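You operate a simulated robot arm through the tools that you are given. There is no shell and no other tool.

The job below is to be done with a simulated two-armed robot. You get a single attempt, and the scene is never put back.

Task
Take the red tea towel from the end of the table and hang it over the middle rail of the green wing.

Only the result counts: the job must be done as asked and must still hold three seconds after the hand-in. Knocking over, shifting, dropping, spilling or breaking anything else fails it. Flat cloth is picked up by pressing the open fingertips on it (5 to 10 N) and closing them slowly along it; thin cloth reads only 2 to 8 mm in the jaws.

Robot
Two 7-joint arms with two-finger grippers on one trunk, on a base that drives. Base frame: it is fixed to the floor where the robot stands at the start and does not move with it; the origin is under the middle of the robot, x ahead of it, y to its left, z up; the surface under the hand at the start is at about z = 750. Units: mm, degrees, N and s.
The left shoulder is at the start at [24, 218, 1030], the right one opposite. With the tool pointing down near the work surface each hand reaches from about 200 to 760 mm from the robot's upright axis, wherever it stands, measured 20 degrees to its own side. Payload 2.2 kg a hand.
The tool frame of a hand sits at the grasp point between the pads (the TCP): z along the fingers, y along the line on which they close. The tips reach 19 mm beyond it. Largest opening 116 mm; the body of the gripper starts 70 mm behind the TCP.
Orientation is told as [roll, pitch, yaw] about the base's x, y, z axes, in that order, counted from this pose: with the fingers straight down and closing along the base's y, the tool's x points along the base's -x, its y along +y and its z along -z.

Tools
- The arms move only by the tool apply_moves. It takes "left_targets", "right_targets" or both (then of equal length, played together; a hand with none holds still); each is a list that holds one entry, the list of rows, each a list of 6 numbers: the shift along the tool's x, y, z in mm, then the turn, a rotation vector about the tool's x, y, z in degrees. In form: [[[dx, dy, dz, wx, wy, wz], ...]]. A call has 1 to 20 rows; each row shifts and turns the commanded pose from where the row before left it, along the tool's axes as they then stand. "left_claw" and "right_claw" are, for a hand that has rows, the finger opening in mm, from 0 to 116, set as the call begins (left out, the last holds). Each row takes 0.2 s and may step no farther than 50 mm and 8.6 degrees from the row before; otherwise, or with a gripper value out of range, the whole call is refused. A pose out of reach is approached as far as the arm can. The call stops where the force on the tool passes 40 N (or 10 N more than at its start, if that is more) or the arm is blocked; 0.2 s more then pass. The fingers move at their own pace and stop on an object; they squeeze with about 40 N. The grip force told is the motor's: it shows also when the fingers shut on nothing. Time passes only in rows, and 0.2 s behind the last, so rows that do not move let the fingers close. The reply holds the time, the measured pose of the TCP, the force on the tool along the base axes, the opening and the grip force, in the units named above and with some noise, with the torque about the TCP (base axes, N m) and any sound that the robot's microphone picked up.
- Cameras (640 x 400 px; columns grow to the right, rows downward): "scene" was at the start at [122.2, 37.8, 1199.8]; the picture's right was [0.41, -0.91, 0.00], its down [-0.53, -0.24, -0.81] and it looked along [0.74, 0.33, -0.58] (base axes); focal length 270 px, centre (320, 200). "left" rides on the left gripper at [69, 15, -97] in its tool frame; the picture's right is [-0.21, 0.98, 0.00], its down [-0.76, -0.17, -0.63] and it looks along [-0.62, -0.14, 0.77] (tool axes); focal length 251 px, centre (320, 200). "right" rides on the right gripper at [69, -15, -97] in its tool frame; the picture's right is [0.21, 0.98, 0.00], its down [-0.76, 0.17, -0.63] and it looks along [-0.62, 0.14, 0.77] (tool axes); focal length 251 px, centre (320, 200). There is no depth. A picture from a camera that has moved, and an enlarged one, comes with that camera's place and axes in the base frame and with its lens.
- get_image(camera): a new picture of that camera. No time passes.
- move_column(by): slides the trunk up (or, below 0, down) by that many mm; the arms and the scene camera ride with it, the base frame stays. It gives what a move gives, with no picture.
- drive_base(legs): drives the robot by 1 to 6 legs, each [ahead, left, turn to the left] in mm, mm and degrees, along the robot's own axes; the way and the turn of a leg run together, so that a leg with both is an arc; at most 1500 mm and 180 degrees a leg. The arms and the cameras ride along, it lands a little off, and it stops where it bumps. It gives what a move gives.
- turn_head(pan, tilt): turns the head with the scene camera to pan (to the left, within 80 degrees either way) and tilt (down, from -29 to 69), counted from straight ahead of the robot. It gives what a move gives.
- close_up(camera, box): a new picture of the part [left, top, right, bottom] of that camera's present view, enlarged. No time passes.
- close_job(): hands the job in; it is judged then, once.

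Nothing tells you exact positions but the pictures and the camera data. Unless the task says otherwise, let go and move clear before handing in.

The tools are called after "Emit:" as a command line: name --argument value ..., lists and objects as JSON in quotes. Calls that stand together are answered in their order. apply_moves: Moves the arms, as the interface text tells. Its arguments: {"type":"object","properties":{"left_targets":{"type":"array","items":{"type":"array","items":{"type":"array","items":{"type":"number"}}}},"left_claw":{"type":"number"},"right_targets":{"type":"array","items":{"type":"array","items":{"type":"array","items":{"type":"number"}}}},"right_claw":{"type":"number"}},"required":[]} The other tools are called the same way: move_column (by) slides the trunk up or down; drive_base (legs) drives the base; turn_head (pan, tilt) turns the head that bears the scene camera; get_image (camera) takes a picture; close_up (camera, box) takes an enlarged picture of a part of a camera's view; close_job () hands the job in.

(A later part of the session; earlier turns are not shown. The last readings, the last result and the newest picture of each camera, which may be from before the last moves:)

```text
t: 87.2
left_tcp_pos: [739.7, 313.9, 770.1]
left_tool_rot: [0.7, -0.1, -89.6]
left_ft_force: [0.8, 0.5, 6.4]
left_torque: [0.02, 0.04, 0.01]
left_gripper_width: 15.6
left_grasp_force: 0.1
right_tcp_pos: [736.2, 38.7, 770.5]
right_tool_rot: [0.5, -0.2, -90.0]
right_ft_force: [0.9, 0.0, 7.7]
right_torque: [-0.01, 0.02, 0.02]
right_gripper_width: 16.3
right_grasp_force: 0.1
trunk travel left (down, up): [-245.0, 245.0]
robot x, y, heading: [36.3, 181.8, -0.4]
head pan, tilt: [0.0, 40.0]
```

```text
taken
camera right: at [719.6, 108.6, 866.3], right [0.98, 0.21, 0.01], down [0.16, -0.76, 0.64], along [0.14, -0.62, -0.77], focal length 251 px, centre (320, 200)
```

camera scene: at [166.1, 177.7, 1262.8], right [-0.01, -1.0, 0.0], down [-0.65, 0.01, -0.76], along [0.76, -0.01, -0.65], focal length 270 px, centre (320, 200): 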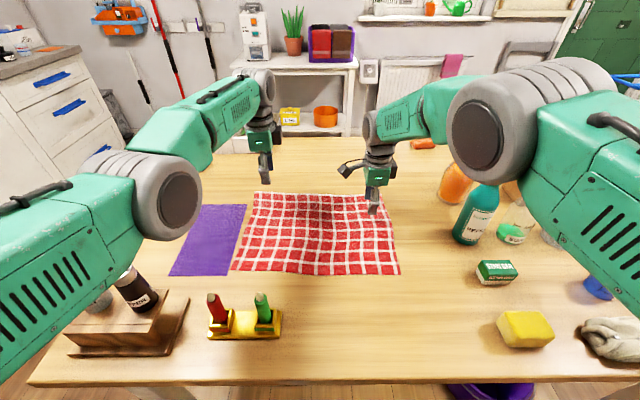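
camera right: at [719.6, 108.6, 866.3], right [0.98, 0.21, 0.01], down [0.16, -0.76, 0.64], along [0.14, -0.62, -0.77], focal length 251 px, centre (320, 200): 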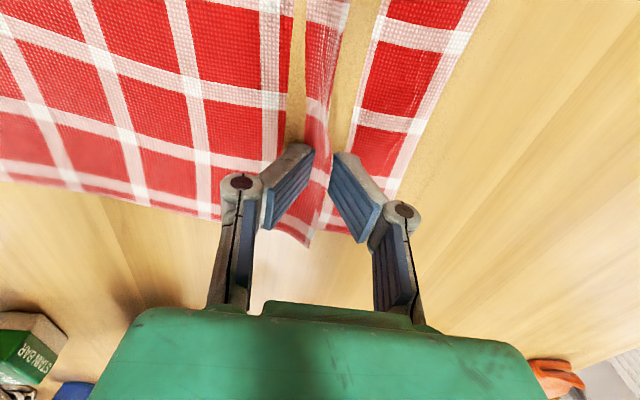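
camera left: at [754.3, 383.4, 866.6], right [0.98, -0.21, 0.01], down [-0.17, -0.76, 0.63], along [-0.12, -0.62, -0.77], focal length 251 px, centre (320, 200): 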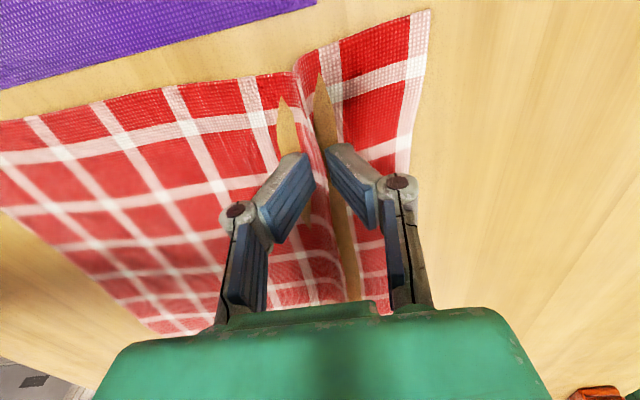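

Emit:
apply_moves --left_targets '[[[0, 0, 0, 0, 0, 0]]]' --right_targets '[[[0, 0, 0, 0, 0, 0]]]' --left_claw 12 --right_claw 12

Emit:
apply_moves --left_targets '[[[0, 0, 0, 0, 0, 0]]]' --right_targets '[[[0, 0, 0, 0, 0, 0]]]' --left_claw 6 --right_claw 6

Emit:
apply_moves --left_targets '[[[0, 0, 0, 0, 0, 0], [0, 0, 0, 0, 0, 0], [0, 0, 0, 0, 0, 0]]]' --right_targets '[[[0, 0, 0, 0, 0, 0], [0, 0, 0, 0, 0, 0], [0, 0, 0, 0, 0, 0]]]' --left_claw 0 --right_claw 0

Emit:
get_image --camera "left"

Emit:
get_image --camera "right"

```text
t: 87.6
left_tcp_pos: [741.2, 314.1, 769.1]
left_tool_rot: [0.6, -0.2, -89.6]
left_ft_force: [0.6, -0.7, 6.8]
left_torque: [-0.02, 0.0, -0.01]
left_gripper_width: 12.4
left_grasp_force: 0.1
right_tcp_pos: [736.3, 38.7, 770.4]
right_tool_rot: [0.6, -0.2, -90.0]
right_ft_force: [0.5, -0.4, 6.2]
right_torque: [-0.01, 0.0, 0.04]
right_gripper_width: 13.0
right_grasp_force: 0.1
trunk travel left (down, up): [-245.0, 245.0]
robot x, y, heading: [39.3, 179.5, -0.4]
head pan, tilt: [0.0, 40.0]
```

```text
t: 88.0
left_tcp_pos: [739.5, 315.2, 770.4]
left_tool_rot: [0.6, -0.2, -89.6]
left_ft_force: [-0.1, -0.1, 6.9]
left_torque: [0.01, -0.01, -0.02]
left_gripper_width: 6.3
left_grasp_force: 0.0
right_tcp_pos: [736.6, 38.2, 770.3]
right_tool_rot: [0.7, -0.1, -90.1]
right_ft_force: [1.4, 1.4, 7.6]
right_torque: [0.01, -0.02, -0.01]
right_gripper_width: 6.2
right_grasp_force: 0.0
trunk travel left (down, up): [-245.0, 245.0]
robot x, y, heading: [33.9, 181.4, -0.5]
head pan, tilt: [0.0, 40.0]
```

```text
t: 88.8
left_tcp_pos: [740.0, 314.3, 770.2]
left_tool_rot: [0.6, -0.2, -89.5]
left_ft_force: [-0.2, -0.1, 4.4]
left_torque: [-0.01, 0.09, 0.02]
left_gripper_width: 4.3
left_grasp_force: 36.9
right_tcp_pos: [735.7, 39.0, 770.8]
right_tool_rot: [0.6, -0.1, -89.9]
right_ft_force: [-0.5, -0.2, 5.5]
right_torque: [0.0, 0.09, 0.03]
right_gripper_width: 4.7
right_grasp_force: 36.0
trunk travel left (down, up): [-245.0, 245.0]
robot x, y, heading: [33.0, 178.5, -0.7]
head pan, tilt: [0.0, 40.0]
```

```text
taken
camera left: at [753.4, 383.5, 867.2], right [0.98, -0.21, 0.01], down [-0.17, -0.76, 0.63], along [-0.12, -0.62, -0.77], focal length 251 px, centre (320, 200)
```

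left: 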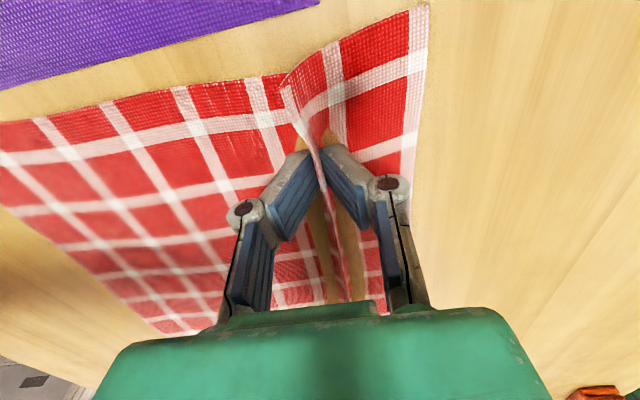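

```text
taken
camera right: at [718.6, 108.7, 866.9], right [0.98, 0.21, 0.01], down [0.16, -0.76, 0.64], along [0.14, -0.62, -0.77], focal length 251 px, centre (320, 200)
```

right: 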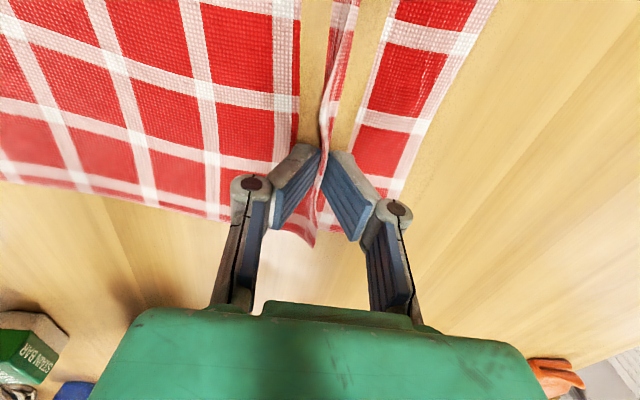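

Both jaws hold cloth (4.3 and 4.7 mm). I'll lift slowly and check that it stays held.

Emit:
apply_moves --left_targets '[[[0, 0, -10, 0, 0, 0], [0, 0, -10, 0, 0, 0], [0, 0, -10, 0, 0, 0], [0, 0, -10, 0, 0, 0], [0, 0, -15, 0, 0, 0], [0, 0, -15, 0, 0, 0], [0, 0, -15, 0, 0, 0], [0, 0, -15, 0, 0, 0]]]' --right_targets '[[[0, 0, -10, 0, 0, 0], [0, 0, -10, 0, 0, 0], [0, 0, -10, 0, 0, 0], [0, 0, -10, 0, 0, 0], [0, 0, -15, 0, 0, 0], [0, 0, -15, 0, 0, 0], [0, 0, -15, 0, 0, 0], [0, 0, -15, 0, 0, 0]]]'

Emit:
get_image --camera "scene"

Emit:
get_image --camera "left"

Emit:
get_image --camera "right"

```text
t: 90.6
left_tcp_pos: [748.6, 312.0, 869.9]
left_tool_rot: [0.5, -0.2, -89.7]
left_ft_force: [0.4, -0.8, 0.5]
left_torque: [-0.04, -0.04, 0.0]
left_gripper_width: 2.8
left_grasp_force: 28.0
left hand out of reach, approached as far as the arm can: row 4, 6
right_tcp_pos: [735.8, 39.4, 868.9]
right_tool_rot: [0.5, 0.0, -90.0]
right_ft_force: [0.6, 1.1, 0.5]
right_torque: [0.0, 0.05, 0.0]
right_gripper_width: 2.6
right_grasp_force: 27.2
trunk travel left (down, up): [-245.0, 245.0]
robot x, y, heading: [34.7, 179.7, -0.4]
head pan, tilt: [0.0, 40.0]
```

```text
taken
camera scene: at [165.3, 177.7, 1262.9], right [-0.01, -1.0, 0.0], down [-0.65, 0.01, -0.76], along [0.76, -0.01, -0.65], focal length 270 px, centre (320, 200)
```

scene: 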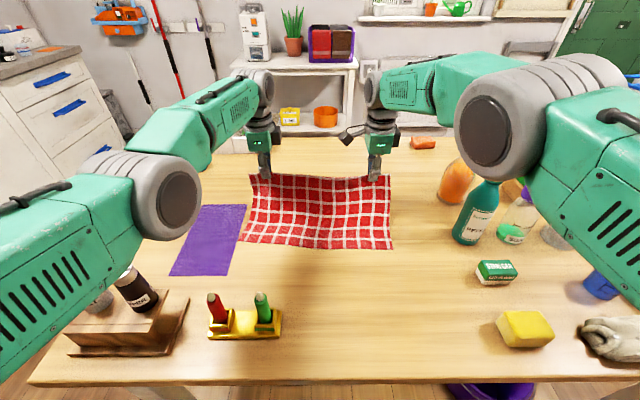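

```text
taken
camera left: at [762.9, 381.5, 966.3], right [0.98, -0.21, 0.01], down [-0.17, -0.76, 0.63], along [-0.13, -0.62, -0.77], focal length 251 px, centre (320, 200)
```

left: 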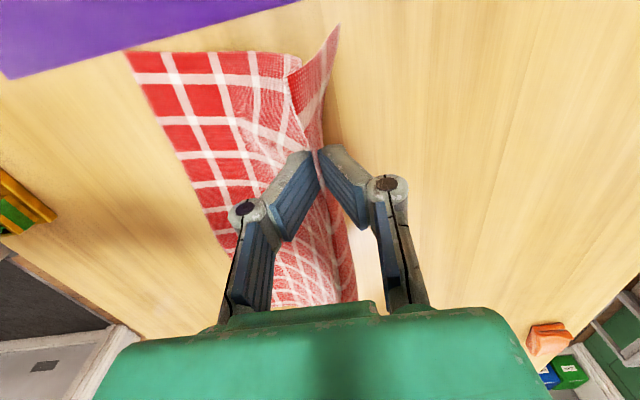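

```text
taken
camera right: at [718.4, 108.8, 966.3], right [0.98, 0.22, 0.01], down [0.16, -0.76, 0.64], along [0.14, -0.62, -0.77], focal length 251 px, centre (320, 200)
```

right: 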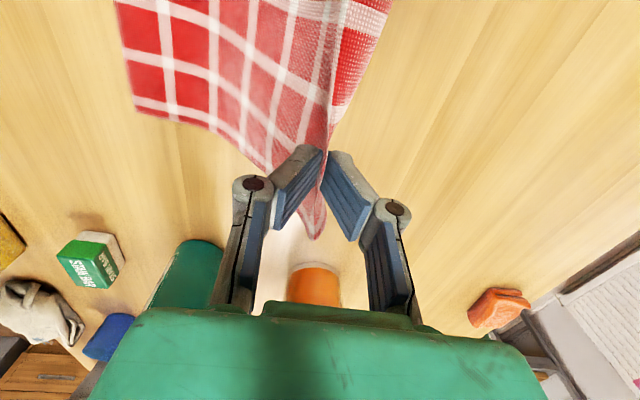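

The towel is held well by both hands. I'll lift it high enough (bottom above pens and bottles) before backing away from the table.

Emit:
apply_moves --left_targets '[[[0, 0, -12, 0, 0, 0], [0, 0, -12, 0, 0, 0], [0, 0, -12, 0, 0, 0], [0, 0, -12, 0, 0, 0], [0, 0, -12, 0, 0, 0], [0, 0, -12, 0, 0, 0], [0, 0, -12, 0, 0, 0], [0, 0, -12, 0, 0, 0], [0, 0, -12, 0, 0, 0], [0, 0, -12, 0, 0, 0]]]' --right_targets '[[[0, 0, -12, 0, 0, 0], [0, 0, -12, 0, 0, 0], [0, 0, -12, 0, 0, 0], [0, 0, -12, 0, 0, 0], [0, 0, -12, 0, 0, 0], [0, 0, -12, 0, 0, 0], [0, 0, -12, 0, 0, 0], [0, 0, -12, 0, 0, 0], [0, 0, -12, 0, 0, 0], [0, 0, -12, 0, 0, 0]]]'

Emit:
move_column --by 150

Emit:
get_image --camera "scene"

```text
t: 92.8
left_tcp_pos: [744.0, 313.0, 991.0]
left_tool_rot: [0.7, -0.3, -89.7]
left_ft_force: [-0.1, -0.6, 0.4]
left_torque: [0.01, -0.01, -0.02]
left_gripper_width: 3.2
left_grasp_force: 33.2
right_tcp_pos: [736.7, 39.6, 991.7]
right_tool_rot: [0.6, -0.1, -90.0]
right_ft_force: [0.7, -0.2, 0.5]
right_torque: [0.01, -0.04, 0.03]
right_gripper_width: 2.5
right_grasp_force: 26.7
trunk travel left (down, up): [-245.0, 245.0]
robot x, y, heading: [35.3, 179.8, -0.5]
head pan, tilt: [0.0, 40.0]
```

```text
t: 94.5
left_tcp_pos: [747.2, 313.5, 1139.0]
left_tool_rot: [0.5, -0.1, -89.6]
left_ft_force: [-0.4, 0.4, 0.6]
left_torque: [0.0, 0.04, 0.01]
left_gripper_width: 2.9
left_grasp_force: 27.9
right_tcp_pos: [738.2, 40.9, 1140.4]
right_tool_rot: [0.4, -0.1, -89.9]
right_ft_force: [-0.3, -0.1, 0.2]
right_torque: [0.0, 0.04, 0.03]
right_gripper_width: 4.6
right_grasp_force: 34.5
trunk travel left (down, up): [-395.0, 95.0]
robot x, y, heading: [36.7, 180.4, -0.4]
head pan, tilt: [0.0, 40.0]
```

```text
taken
camera scene: at [166.8, 177.7, 1412.7], right [-0.01, -1.0, 0.0], down [-0.65, 0.01, -0.76], along [0.76, -0.01, -0.65], focal length 270 px, centre (320, 200)
```

scene: 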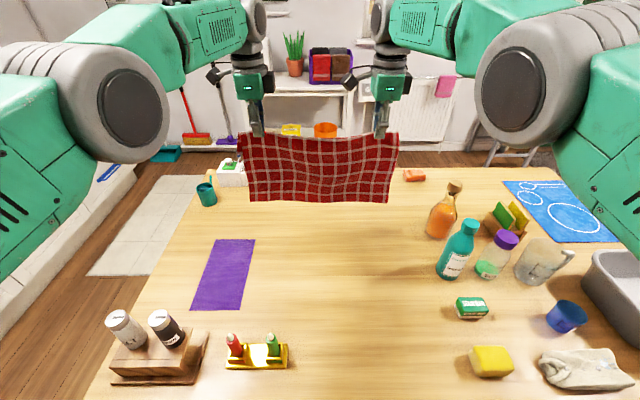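

The towel hangs cleanly from both hands. Before backing up I check the floor behind on both sides.

Emit:
turn_head --pan 80 --tilt 20

Emit:
get_image --camera "scene"

Emit:
turn_head --pan -80 --tilt 20

Emit:
get_image --camera "scene"

```text
t: 96.1
left_tcp_pos: [745.2, 314.2, 1140.5]
left_tool_rot: [0.6, -0.2, -89.7]
left_ft_force: [0.2, -0.1, -0.5]
left_torque: [0.02, 0.02, 0.02]
left_gripper_width: 2.1
left_grasp_force: 31.0
right_tcp_pos: [737.4, 39.3, 1141.4]
right_tool_rot: [0.4, -0.1, -90.1]
right_ft_force: [0.1, -0.8, 0.1]
right_torque: [0.02, -0.02, -0.02]
right_gripper_width: 3.8
right_grasp_force: 30.0
trunk travel left (down, up): [-395.0, 95.0]
robot x, y, heading: [37.0, 178.3, -0.6]
head pan, tilt: [80.0, 20.0]
```

```text
taken
camera scene: at [99.0, 270.2, 1444.6], right [0.98, -0.18, -0.01], down [-0.07, -0.34, -0.94], along [0.17, 0.92, -0.34], focal length 270 px, centre (320, 200)
```

scene: 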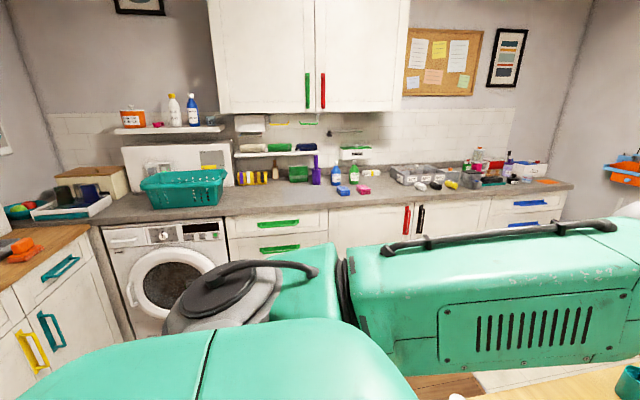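

```text
t: 98.5
left_tcp_pos: [746.3, 312.5, 1140.5]
left_tool_rot: [0.5, -0.3, -89.5]
left_ft_force: [-0.7, 0.5, 0.4]
left_torque: [0.01, -0.01, 0.0]
left_gripper_width: 2.4
left_grasp_force: 31.4
right_tcp_pos: [736.8, 39.3, 1139.8]
right_tool_rot: [0.5, -0.1, -90.1]
right_ft_force: [0.5, 1.0, 0.6]
right_torque: [0.01, 0.02, 0.0]
right_gripper_width: 0.1
right_grasp_force: 28.5
trunk travel left (down, up): [-395.0, 95.0]
robot x, y, heading: [37.6, 177.5, -0.6]
head pan, tilt: [-80.0, 20.0]
```

```text
taken
camera scene: at [97.6, 86.5, 1444.6], right [-0.99, -0.17, 0.01], down [-0.06, 0.34, -0.94], along [0.15, -0.93, -0.34], focal length 270 px, centre (320, 200)
```

scene: 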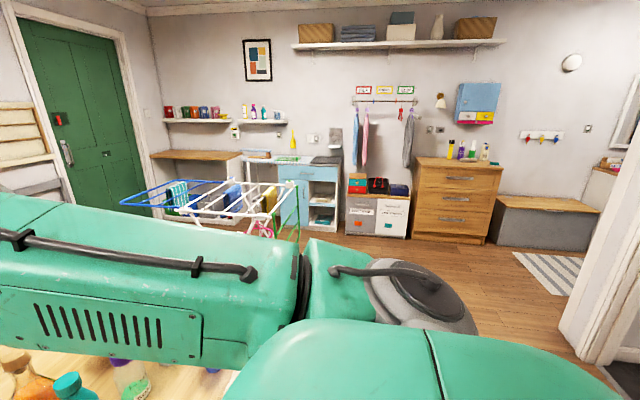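

Emit:
turn_head --pan 0 --tilt 40

Emit:
get_image --camera "scene"

Emit:
get_image --camera "right"

```text
t: 100.1
left_tcp_pos: [746.4, 313.3, 1140.5]
left_tool_rot: [0.6, -0.1, -89.6]
left_ft_force: [-0.4, -0.3, -0.9]
left_torque: [0.0, 0.03, -0.02]
left_gripper_width: 2.2
left_grasp_force: 31.7
right_tcp_pos: [737.4, 39.2, 1139.5]
right_tool_rot: [0.4, 0.0, -90.0]
right_ft_force: [-0.9, 0.2, -0.3]
right_torque: [-0.02, 0.01, 0.03]
right_gripper_width: 0.1
right_grasp_force: 28.3
trunk travel left (down, up): [-395.0, 95.0]
robot x, y, heading: [35.6, 180.7, -0.6]
head pan, tilt: [0.0, 40.0]
```

```text
taken
camera scene: at [167.1, 177.6, 1412.8], right [-0.01, -1.0, 0.0], down [-0.65, 0.01, -0.76], along [0.76, -0.01, -0.65], focal length 270 px, centre (320, 200)
```

scene: 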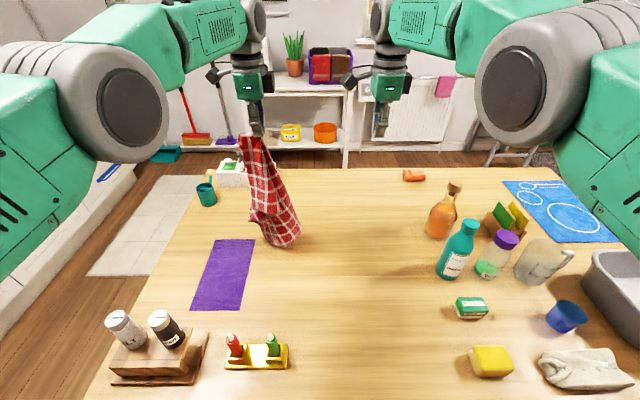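

```text
taken
camera right: at [720.3, 109.3, 1236.9], right [0.98, 0.21, 0.01], down [0.16, -0.76, 0.64], along [0.14, -0.62, -0.77], focal length 251 px, centre (320, 200)
```

right: 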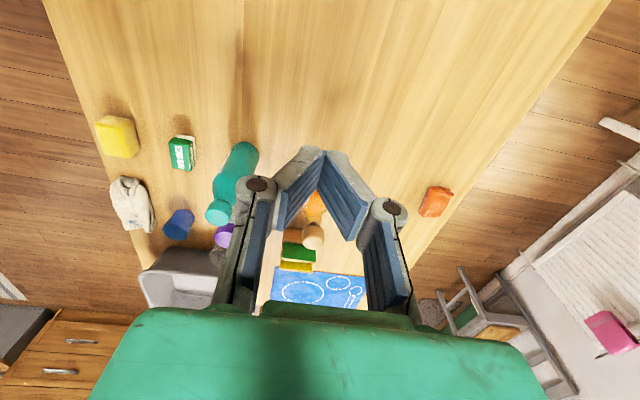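

The right hand lost its hold (jaw reads 0.1) and the towel now hangs from the left hand only. I'll look closely at how it hangs before putting it back down.

Emit:
close_up --camera "scene" --box '[190, 110, 350, 260]'

Emit:
get_image --camera "left"

```text
2.67 times, centred on (270, 185) of scene
camera zoom: at [167.1, 177.6, 1412.8], right [-0.01, -1.0, 0.0], down [-0.65, 0.01, -0.76], along [0.76, -0.01, -0.65], focal length 721 px, centre (453, 240)
```

zoom: 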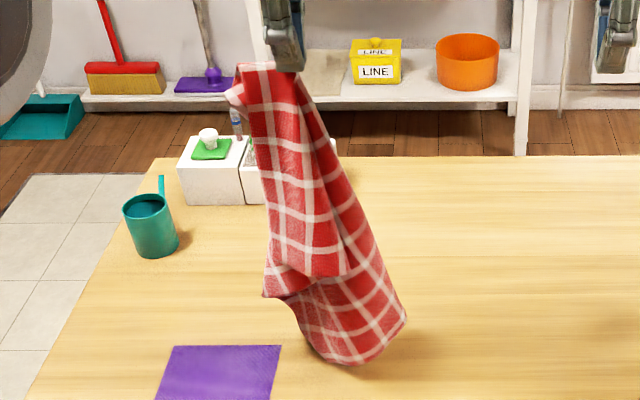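

```text
taken
camera left: at [760.1, 382.8, 1236.7], right [0.98, -0.21, 0.01], down [-0.17, -0.76, 0.63], along [-0.12, -0.62, -0.77], focal length 251 px, centre (320, 200)
```

left: 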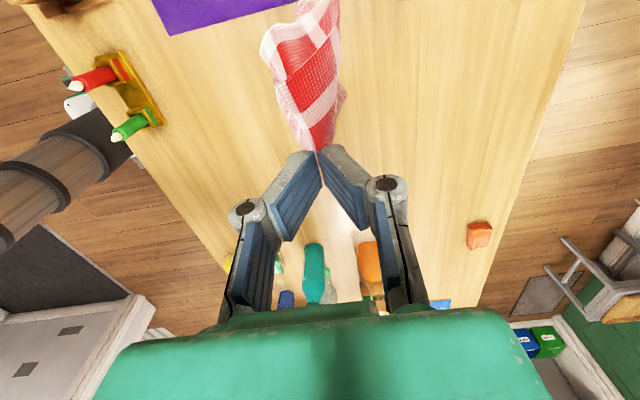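

Emit:
close_up --camera "right" --box '[210, 130, 430, 320]'

Emit:
close_up --camera "left" --box '[210, 0, 430, 250]'

Emit:
close_up --camera "scene" --box '[330, 40, 430, 150]'

```text
2.11 times, centred on (320, 225) of right
camera zoom: at [720.3, 109.3, 1236.9], right [0.98, 0.21, 0.01], down [0.16, -0.76, 0.64], along [0.14, -0.62, -0.77], focal length 529 px, centre (320, 147)
```

zoom: 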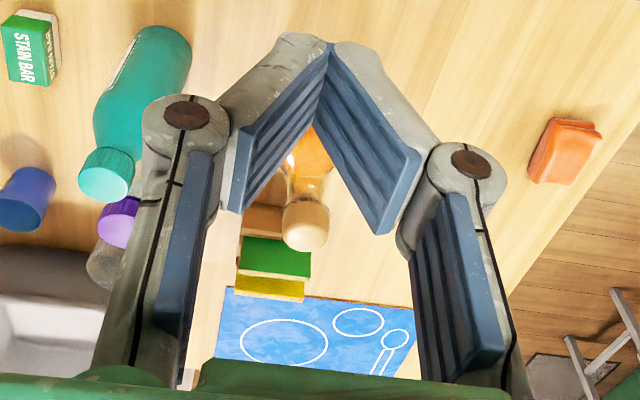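

```text
1.60 times, centred on (320, 125) of left
camera zoom: at [760.1, 382.8, 1236.7], right [0.98, -0.21, 0.01], down [-0.17, -0.76, 0.63], along [-0.12, -0.62, -0.77], focal length 402 px, centre (320, 320)
```

zoom: 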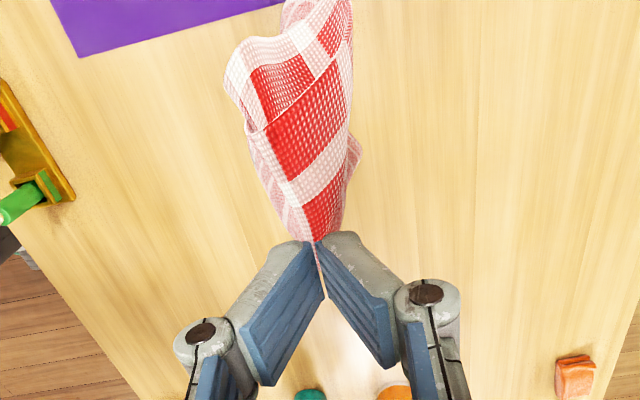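

```text
3.64 times, centred on (380, 95) of scene
camera zoom: at [167.1, 177.6, 1412.8], right [-0.01, -1.0, 0.0], down [-0.65, 0.01, -0.76], along [0.76, -0.01, -0.65], focal length 984 px, centre (102, 582)
```

zoom: 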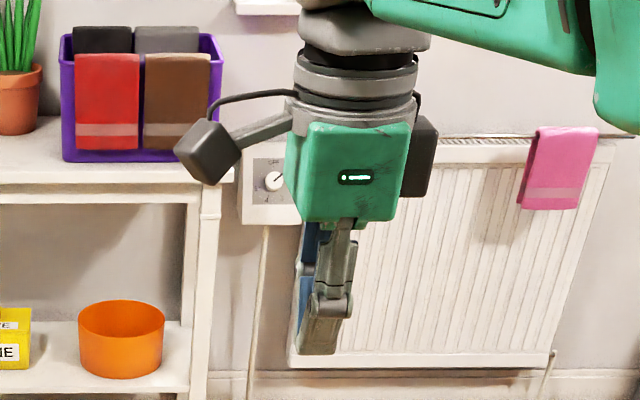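

The jaw tips pinch only at the very ends, so the hold slipped. Before the left loses it too, I'll bring the right hand to the hanging towel's free upper corner (around [735, 250, 810]) and grip it in the air.

Emit:
apply_moves --right_targets '[[[22, 0, 36, 0, 0, 0], [22, 0, 36, 0, 0, 0], [22, 0, 36, 0, 0, 0], [22, 0, 36, 0, 0, 0], [22, 0, 36, 0, 0, 0], [22, 0, 36, 0, 0, 0], [22, 0, 36, 0, 0, 0], [22, 0, 36, 0, 0, 0]]]' --right_claw 100

Emit:
get_image --camera "right"

Emit:
get_image --camera "scene"

```text
t: 101.9
left_tcp_pos: [745.6, 314.2, 1140.7]
left_tool_rot: [0.5, -0.3, -89.6]
left_ft_force: [0.2, -0.4, -0.9]
left_torque: [-0.01, -0.02, 0.03]
left_gripper_width: 2.5
left_grasp_force: 31.6
right_tcp_pos: [679.5, 183.8, 872.7]
right_tool_rot: [0.5, 0.1, -89.4]
right_ft_force: [0.3, 0.6, 0.7]
right_torque: [0.03, 0.07, -0.01]
right_gripper_width: 99.9
right_grasp_force: 0.1
right hand out of reach, approached as far as the arm can: row 3, 4, 5, 6, 7, 8
trunk travel left (down, up): [-395.0, 95.0]
robot x, y, heading: [37.0, 179.8, -0.5]
head pan, tilt: [0.0, 40.0]
```

```text
taken
camera right: at [661.0, 252.5, 970.3], right [0.97, 0.23, 0.01], down [0.17, -0.76, 0.63], along [0.15, -0.61, -0.77], focal length 251 px, centre (320, 200)
```

right: 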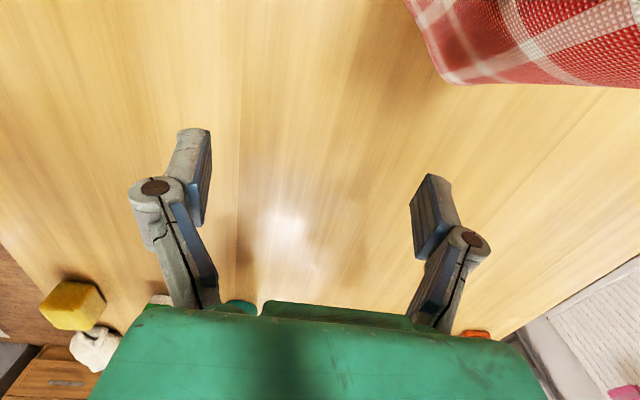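

```text
taken
camera scene: at [166.6, 179.6, 1412.8], right [-0.01, -1.0, 0.0], down [-0.65, 0.0, -0.76], along [0.76, -0.01, -0.65], focal length 270 px, centre (320, 200)
```

scene: 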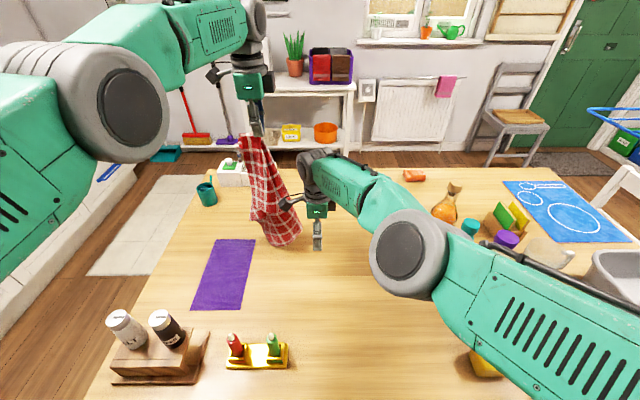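

Emit:
apply_moves --left_targets '[[[0, -15, -6, 0, 0, 0], [0, -15, -6, 0, 0, 0], [0, -15, -6, 0, 0, 0], [0, -15, -6, 0, 0, 0], [0, -15, -6, 0, 0, 0], [0, -15, -6, 0, 0, 0]]]' --right_targets '[[[-4, -16, -5, 0, 0, 0], [-4, -16, -5, 0, 0, 0], [-4, -16, -5, 0, 0, 0], [-4, -16, -5, 0, 0, 0], [-4, -16, -5, 0, 0, 0], [-4, -16, -5, 0, 0, 0]]]'

Emit:
move_column --by -40

Emit:
get_image --camera "scene"

Emit:
get_image --camera "right"

```text
t: 103.3
left_tcp_pos: [650.6, 313.8, 1175.7]
left_tool_rot: [0.7, -0.1, -89.7]
left_ft_force: [-0.3, -0.5, -0.4]
left_torque: [-0.01, -0.03, 0.0]
left_gripper_width: 2.0
left_grasp_force: 31.6
right_tcp_pos: [578.7, 155.1, 905.6]
right_tool_rot: [0.5, -0.1, -90.1]
right_ft_force: [0.1, -0.6, -0.1]
right_torque: [-0.02, -0.02, -0.01]
right_gripper_width: 100.0
right_grasp_force: 0.0
trunk travel left (down, up): [-395.0, 95.0]
robot x, y, heading: [34.9, 182.1, -0.6]
head pan, tilt: [0.0, 40.0]
```

```text
t: 104.1
left_tcp_pos: [652.0, 314.5, 1134.5]
left_tool_rot: [0.5, -0.4, -89.6]
left_ft_force: [-0.3, 0.0, -0.6]
left_torque: [0.01, -0.01, 0.0]
left_gripper_width: 2.3
left_grasp_force: 31.4
right_tcp_pos: [579.4, 155.8, 865.6]
right_tool_rot: [0.5, -0.1, -89.9]
right_ft_force: [0.1, 0.1, -0.3]
right_torque: [0.0, 0.03, 0.01]
right_gripper_width: 100.2
right_grasp_force: 0.0
trunk travel left (down, up): [-355.0, 135.0]
robot x, y, heading: [36.2, 181.0, -0.6]
head pan, tilt: [0.0, 40.0]
```

```text
taken
camera scene: at [165.4, 178.8, 1372.9], right [-0.01, -1.0, 0.0], down [-0.65, 0.0, -0.76], along [0.76, -0.01, -0.65], focal length 270 px, centre (320, 200)
```

scene: 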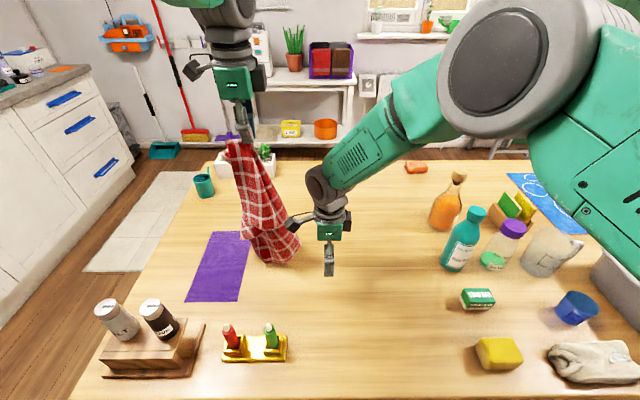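

```text
taken
camera right: at [562.7, 225.9, 961.1], right [0.98, 0.21, 0.01], down [0.16, -0.76, 0.64], along [0.14, -0.62, -0.77], focal length 251 px, centre (320, 200)
```

right: 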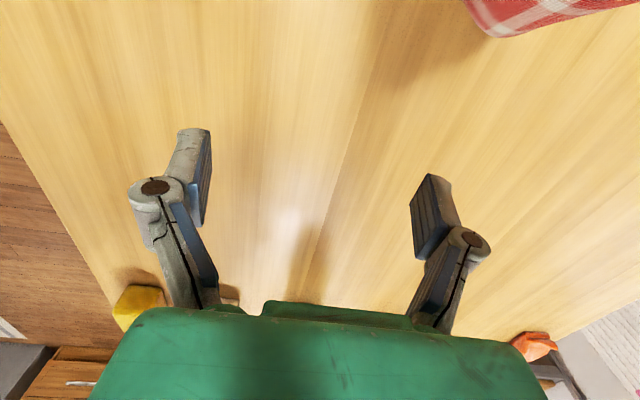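

Emit:
close_up --camera "scene" --box '[200, 120, 360, 290]'

```text
2.35 times, centred on (280, 205) of scene
camera zoom: at [165.4, 178.8, 1372.9], right [-0.01, -1.0, 0.0], down [-0.65, 0.0, -0.76], along [0.76, -0.01, -0.65], focal length 636 px, centre (414, 188)
```

zoom: 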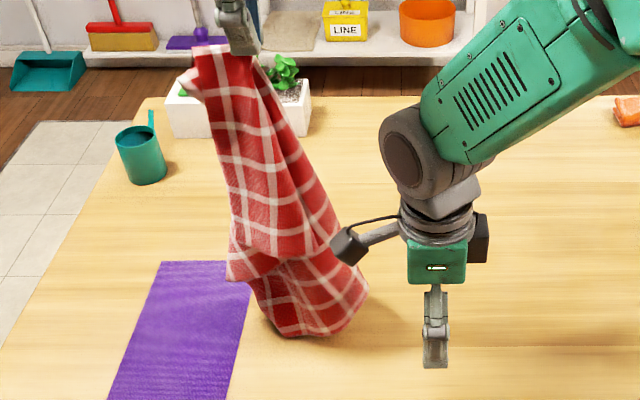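

I'll secure the hanging bunch with the right hand gripping all layers just below the left fingertips: first raise the right hand and turn it to point to the left (+y).

Emit:
apply_moves --right_targets '[[[0, 12, -35, 0, 0, 0], [0, 12, -35, 0, 0, 0], [0, 12, -35, 0, 0, 0], [0, 12, -35, 0, 0, 0], [0, 12, -35, 0, 0, 0], [0, 12, -34, 0, 0, 0], [0, 0, 0, 0, 8.2, 0], [0, 0, 0, 0, 8.2, 0], [0, 0, 0, 0, 8.2, 0], [0, 0, 0, 0, 8.2, 0], [0, 0, 0, 0, 8.2, 0], [0, 0, 0, 0, 8.2, 0], [0, 0, 0, 0, 8.2, 0], [0, 0, 0, 0, 8.2, 0], [0, 0, 0, 0, 8.2, 0], [0, 0, 0, 0, 8.2, 0], [0, 0, 0, 0, 8, 0]]]' --right_claw 90

Emit:
get_image --camera "right"

Emit:
get_image --camera "scene"

```text
t: 107.7
left_tcp_pos: [650.5, 311.3, 1135.0]
left_tool_rot: [0.5, -0.1, -89.5]
left_ft_force: [-0.3, 1.0, -0.3]
left_torque: [0.0, -0.01, 0.01]
left_gripper_width: 2.4
left_grasp_force: 32.0
right_tcp_pos: [650.6, 153.3, 1074.4]
right_tool_rot: [108.3, 89.5, 18.3]
right_ft_force: [0.7, 0.2, 0.1]
right_torque: [0.02, -0.03, 0.02]
right_gripper_width: 89.9
right_grasp_force: 0.1
trunk travel left (down, up): [-355.0, 135.0]
robot x, y, heading: [35.4, 177.4, -0.4]
head pan, tilt: [0.0, 40.0]
```

```text
taken
camera right: at [634.0, 57.4, 1142.8], right [0.97, 0.0, 0.22], down [0.17, -0.63, -0.76], along [0.14, 0.78, -0.61], focal length 251 px, centre (320, 200)
```

right: 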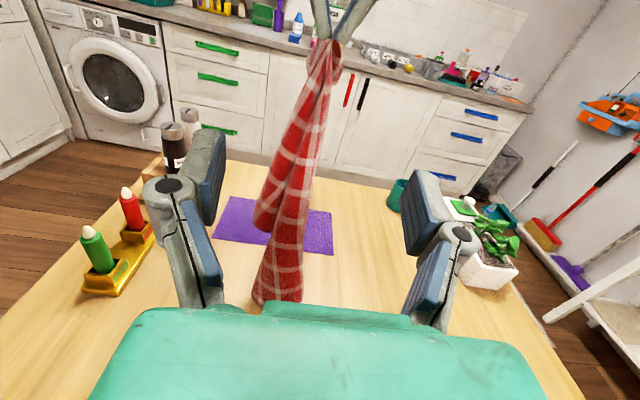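

```text
taken
camera scene: at [166.6, 175.8, 1372.8], right [-0.01, -1.0, 0.0], down [-0.65, 0.01, -0.76], along [0.76, -0.01, -0.65], focal length 270 px, centre (320, 200)
```

scene: 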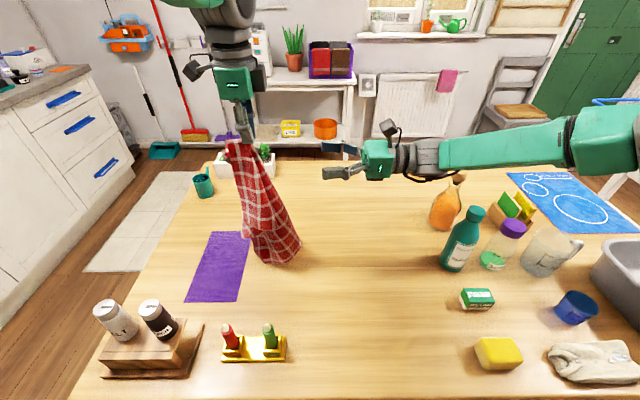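

The view from the right hand shows the towel bunch straight ahead and centred. I'll advance along +y about 185 mm.

Emit:
apply_moves --right_targets '[[[0, 0, 32, 0, 0, 0], [0, 0, 32, 0, 0, 0], [0, 0, 32, 0, 0, 0], [0, 0, 30, 0, 0, 0], [0, 0, 30, 0, 0, 0], [0, 0, 29, 0, 0, 0]]]'

Emit:
get_image --camera "right"

Emit:
get_image --camera "scene"

```text
t: 109.1
left_tcp_pos: [651.4, 314.4, 1135.3]
left_tool_rot: [0.6, -0.3, -89.8]
left_ft_force: [0.0, -0.4, -1.0]
left_torque: [-0.04, -0.01, 0.01]
left_gripper_width: 2.4
left_grasp_force: 31.4
right_tcp_pos: [649.6, 342.6, 1074.0]
right_tool_rot: [74.0, 89.4, -15.9]
right_ft_force: [-0.3, 0.0, -0.5]
right_torque: [0.0, 0.0, -0.01]
right_gripper_width: 90.1
right_grasp_force: 0.1
trunk travel left (down, up): [-355.0, 135.0]
robot x, y, heading: [38.1, 180.9, -0.5]
head pan, tilt: [0.0, 40.0]
```

```text
taken
camera right: at [633.9, 246.7, 1143.5], right [0.97, 0.0, 0.22], down [0.17, -0.63, -0.75], along [0.14, 0.77, -0.62], focal length 251 px, centre (320, 200)
```

right: 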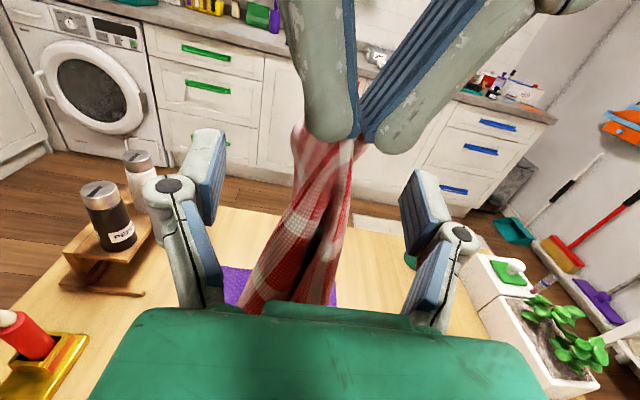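

```text
taken
camera scene: at [165.9, 179.7, 1372.9], right [-0.01, -1.0, 0.0], down [-0.65, 0.0, -0.76], along [0.76, -0.01, -0.65], focal length 270 px, centre (320, 200)
```

scene: 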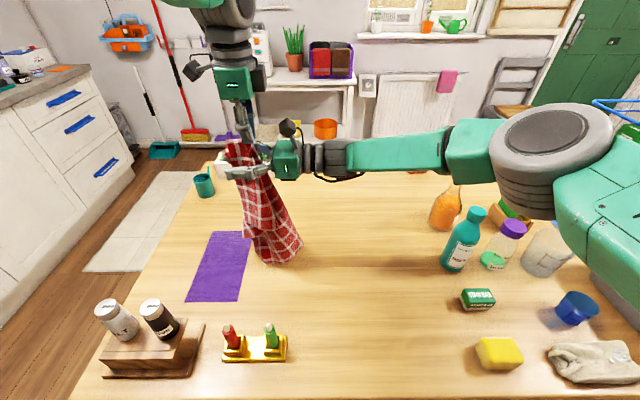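

The bunch lies between the right fingers. Closing on it.

Emit:
apply_moves --right_targets '[[[0, 0, 0, 0, 0, 0], [0, 0, 0, 0, 0, 0], [0, 0, 0, 0, 0, 0], [0, 0, 0, 0, 0, 0]]]' --right_claw 0

Emit:
get_image --camera "right"

Emit:
close_up --camera "scene" --box '[180, 110, 340, 280]'

```text
t: 110.1
left_tcp_pos: [649.7, 313.2, 1135.7]
left_tool_rot: [0.6, -0.2, -89.5]
left_ft_force: [-0.6, -0.5, -0.1]
left_torque: [0.0, 0.0, 0.0]
left_gripper_width: 2.1
left_grasp_force: 31.4
right_tcp_pos: [650.4, 340.2, 1074.9]
right_tool_rot: [80.7, 89.5, -9.3]
right_ft_force: [-0.1, 0.2, 0.6]
right_torque: [-0.03, -0.02, -0.02]
right_gripper_width: 3.8
right_grasp_force: 32.8
trunk travel left (down, up): [-355.0, 135.0]
robot x, y, heading: [37.8, 180.8, -0.7]
head pan, tilt: [0.0, 40.0]
```

```text
taken
camera right: at [634.0, 245.0, 1143.4], right [0.97, 0.0, 0.22], down [0.17, -0.63, -0.75], along [0.14, 0.77, -0.62], focal length 251 px, centre (320, 200)
```

right: 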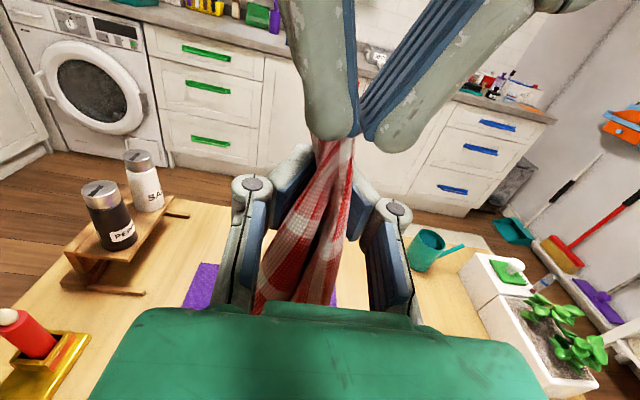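

```text
2.35 times, centred on (260, 195) of scene
camera zoom: at [165.9, 178.0, 1372.9], right [-0.01, -1.0, 0.0], down [-0.65, 0.01, -0.76], along [0.76, -0.01, -0.65], focal length 636 px, centre (461, 212)
```

zoom: 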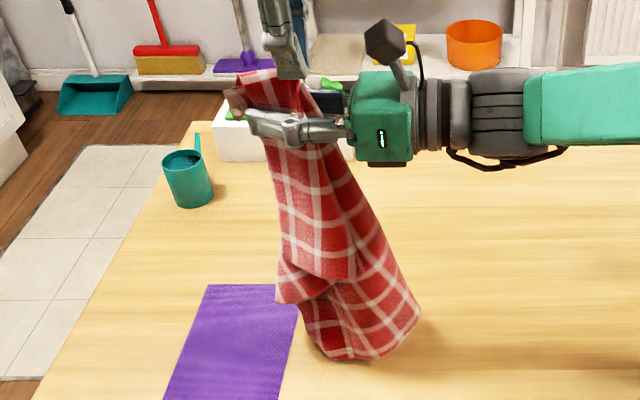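

The right tips pinch only the outer edge of the bunch. With the left still holding, I'll reopen, pull back ~22 mm and close across the middle of the bunch for a thicker hold.

Emit:
apply_moves --right_targets '[[[0, 0, 0, 0, 0, 0], [0, 0, 0, 0, 0, 0], [0, 0, -11, 0, 0, 0], [0, 0, -11, 0, 0, 0], [0, 0, 0, 0, 0, 0]]]' --right_claw 70

Emit:
get_image --camera "right"

Emit:
apply_moves --right_targets '[[[0, 0, 0, 0, 0, 0], [0, 0, 0, 0, 0, 0], [0, 0, 0, 0, 0, 0], [0, 0, 0, 0, 0, 0]]]' --right_claw 0

Emit:
get_image --camera "right"

Emit:
close_up --camera "scene" --box '[180, 110, 340, 280]'

```text
t: 111.3
left_tcp_pos: [650.7, 312.9, 1134.9]
left_tool_rot: [0.6, -0.2, -89.6]
left_ft_force: [-0.2, -0.3, -0.4]
left_torque: [0.01, -0.03, 0.01]
left_gripper_width: 2.6
left_grasp_force: 31.4
right_tcp_pos: [650.2, 318.6, 1073.3]
right_tool_rot: [81.3, 89.4, -8.7]
right_ft_force: [-0.4, 0.1, -0.2]
right_torque: [-0.01, 0.03, -0.03]
right_gripper_width: 70.0
right_grasp_force: 0.1
trunk travel left (down, up): [-355.0, 135.0]
robot x, y, heading: [35.2, 178.5, -0.3]
head pan, tilt: [0.0, 40.0]
```

```text
taken
camera right: at [633.9, 222.7, 1143.4], right [0.97, 0.0, 0.22], down [0.17, -0.63, -0.75], along [0.14, 0.77, -0.62], focal length 251 px, centre (320, 200)
```

right: 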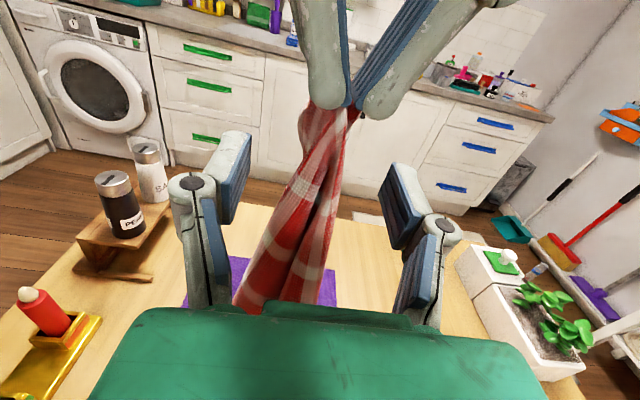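

```text
t: 112.3
left_tcp_pos: [650.8, 313.6, 1133.8]
left_tool_rot: [0.6, -0.2, -89.6]
left_ft_force: [0.5, -0.2, 0.0]
left_torque: [0.01, 0.0, -0.02]
left_gripper_width: 2.4
left_grasp_force: 31.4
right_tcp_pos: [649.8, 318.6, 1073.9]
right_tool_rot: [81.3, 89.6, -8.6]
right_ft_force: [-0.5, -0.4, 0.8]
right_torque: [0.0, -0.01, 0.0]
right_gripper_width: 2.7
right_grasp_force: 29.0
trunk travel left (down, up): [-355.0, 135.0]
robot x, y, heading: [36.0, 180.0, -0.6]
head pan, tilt: [0.0, 40.0]
```

```text
taken
camera right: at [634.1, 222.8, 1143.3], right [0.97, 0.0, 0.22], down [0.17, -0.63, -0.75], along [0.14, 0.77, -0.62], focal length 251 px, centre (320, 200)
```

right: 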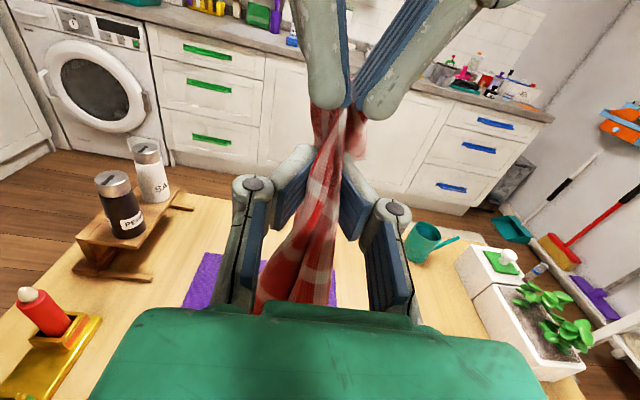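

```text
2.35 times, centred on (260, 195) of scene
camera zoom: at [166.1, 177.8, 1372.8], right [-0.01, -1.0, 0.0], down [-0.65, 0.01, -0.76], along [0.76, -0.01, -0.65], focal length 636 px, centre (461, 212)
```

zoom: 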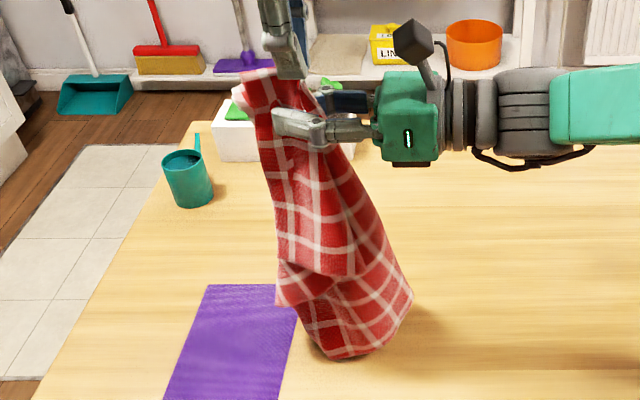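

Both hands now hold the bunch (2.4 and 2.7 mm). I'll lift both together, then the trunk, to clear the pens, and verify the holds.

Emit:
apply_moves --left_targets '[[[0, 0, -12, 0, 0, 0], [0, 0, -12, 0, 0, 0], [0, 0, -12, 0, 0, 0], [0, 0, -12, 0, 0, 0], [0, 0, -12, 0, 0, 0]]]' --right_targets '[[[12, 0, 0, 0, 0, 0], [12, 0, 0, 0, 0, 0], [12, 0, 0, 0, 0, 0], [12, 0, 0, 0, 0, 0], [12, 0, 0, 0, 0, 0]]]'

Emit:
move_column --by 130

Emit:
get_image --camera "scene"

```text
t: 113.5
left_tcp_pos: [650.1, 311.9, 1195.7]
left_tool_rot: [0.6, -0.2, -89.5]
left_ft_force: [0.4, 0.2, -0.1]
left_torque: [-0.01, -0.03, -0.02]
left_gripper_width: 2.2
left_grasp_force: 31.5
right_tcp_pos: [649.7, 318.8, 1135.1]
right_tool_rot: [83.7, 89.4, -6.2]
right_ft_force: [0.4, -0.9, 1.4]
right_torque: [-0.04, 0.02, 0.27]
right_gripper_width: 2.6
right_grasp_force: 27.5
trunk travel left (down, up): [-355.0, 135.0]
robot x, y, heading: [36.1, 180.7, -0.4]
head pan, tilt: [0.0, 40.0]
```

```text
t: 115.1
left_tcp_pos: [650.7, 313.3, 1324.5]
left_tool_rot: [0.5, -0.2, -89.6]
left_ft_force: [0.9, 0.3, -0.7]
left_torque: [-0.03, 0.02, -0.01]
left_gripper_width: 2.4
left_grasp_force: 31.4
right_tcp_pos: [649.0, 319.0, 1263.4]
right_tool_rot: [79.3, 89.5, -10.6]
right_ft_force: [-0.4, -0.4, -0.3]
right_torque: [-0.04, -0.02, 0.02]
right_gripper_width: 2.5
right_grasp_force: 27.2
trunk travel left (down, up): [-485.0, 5.0]
robot x, y, heading: [36.6, 178.0, -0.3]
head pan, tilt: [0.0, 40.0]
```

```text
taken
camera scene: at [166.5, 177.8, 1502.8], right [-0.01, -1.0, 0.0], down [-0.65, 0.01, -0.76], along [0.76, -0.01, -0.65], focal length 270 px, centre (320, 200)
```

scene: 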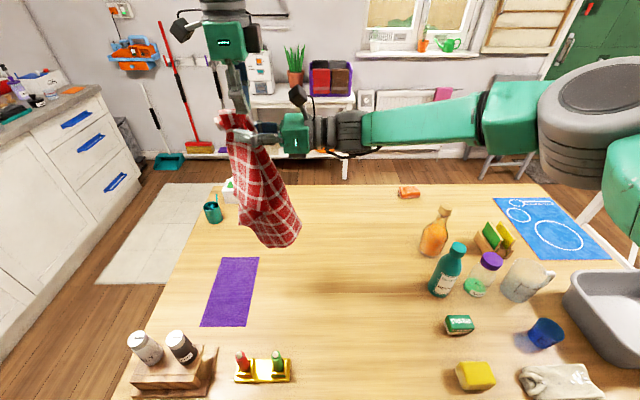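

Towel is clear and held by both hands. Now back off from the table, then lower the trunk to limit sway.

Emit:
drive_base --legs '[[-520, 0, 0]]'

Emit:
move_column --by -200

Emit:
get_image --camera "scene"

```text
t: 118.1
left_tcp_pos: [133.7, 316.3, 1324.7]
left_tool_rot: [0.5, -0.2, -89.9]
left_ft_force: [-1.3, -0.3, -2.3]
left_torque: [-0.05, 0.0, 0.0]
left_gripper_width: 2.4
left_grasp_force: 31.5
right_tcp_pos: [133.7, 321.2, 1262.4]
right_tool_rot: [79.2, 89.5, -11.0]
right_ft_force: [-1.5, -0.7, -0.1]
right_torque: [-0.03, -0.01, -0.06]
right_gripper_width: 3.4
right_grasp_force: 33.1
trunk travel left (down, up): [-485.0, 5.0]
robot x, y, heading: [-478.9, 186.8, -0.8]
head pan, tilt: [0.0, 40.0]
```

```text
t: 120.3
left_tcp_pos: [127.5, 316.4, 1126.2]
left_tool_rot: [0.7, -0.3, -89.8]
left_ft_force: [-0.7, 0.0, -0.7]
left_torque: [0.01, 0.0, -0.01]
left_gripper_width: 2.5
left_grasp_force: 31.8
right_tcp_pos: [127.5, 321.4, 1068.0]
right_tool_rot: [83.7, 89.3, -6.7]
right_ft_force: [-1.0, 0.1, 0.0]
right_torque: [-0.02, 0.02, -0.03]
right_gripper_width: 5.1
right_grasp_force: 37.7
trunk travel left (down, up): [-285.0, 205.0]
robot x, y, heading: [-482.9, 189.8, -0.6]
head pan, tilt: [0.0, 40.0]
```

```text
taken
camera scene: at [-352.2, 182.6, 1303.0], right [-0.01, -1.0, 0.0], down [-0.65, 0.01, -0.76], along [0.76, -0.01, -0.65], focal length 270 px, centre (320, 200)
```

scene: 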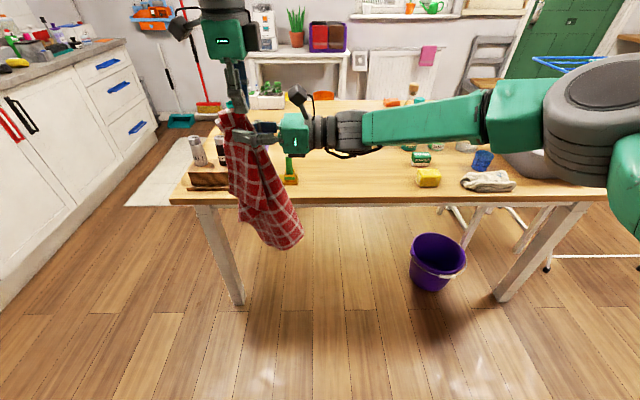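

Both still hold. Lower the trunk further for stability, then drive sideways to the wing in two legs.

Emit:
move_column --by -180

Emit:
drive_base --legs '[[0, -840, 0], [0, -830, 0]]'

Emit:
get_image --camera "scene"

```text
t: 122.3
left_tcp_pos: [126.7, 316.0, 948.3]
left_tool_rot: [0.8, -0.2, -89.9]
left_ft_force: [0.0, -0.6, -1.4]
left_torque: [-0.03, 0.02, 0.01]
left_gripper_width: 2.2
left_grasp_force: 31.2
right_tcp_pos: [126.8, 322.4, 887.0]
right_tool_rot: [83.6, 89.2, -6.4]
right_ft_force: [-0.5, -0.1, 0.8]
right_torque: [0.03, -0.03, 0.02]
right_gripper_width: 4.3
right_grasp_force: 30.8
trunk travel left (down, up): [-105.0, 385.0]
robot x, y, heading: [-480.2, 187.4, -0.5]
head pan, tilt: [0.0, 40.0]
```

```text
t: 130.7
left_tcp_pos: [108.6, -1345.5, 946.2]
left_tool_rot: [0.8, -0.4, -89.9]
left_ft_force: [0.4, -0.1, -0.7]
left_torque: [-0.04, 0.0, 0.02]
left_gripper_width: 2.5
left_grasp_force: 31.7
right_tcp_pos: [108.3, -1339.3, 886.4]
right_tool_rot: [67.5, 89.3, -22.7]
right_ft_force: [0.0, 0.9, 0.3]
right_torque: [-0.03, 0.0, -0.03]
right_gripper_width: 5.1
right_grasp_force: 36.6
trunk travel left (down, up): [-105.0, 385.0]
robot x, y, heading: [-497.7, -1477.4, -0.6]
head pan, tilt: [0.0, 40.0]
```

```text
taken
camera scene: at [-371.9, -1475.9, 1122.9], right [-0.01, -1.0, 0.01], down [-0.65, 0.0, -0.76], along [0.76, -0.01, -0.65], focal length 270 px, centre (320, 200)
```

scene: 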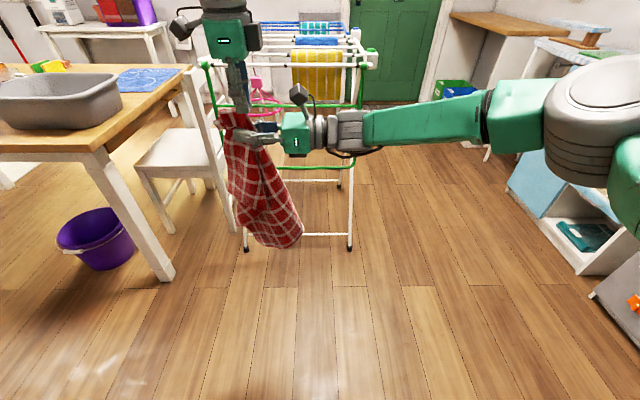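

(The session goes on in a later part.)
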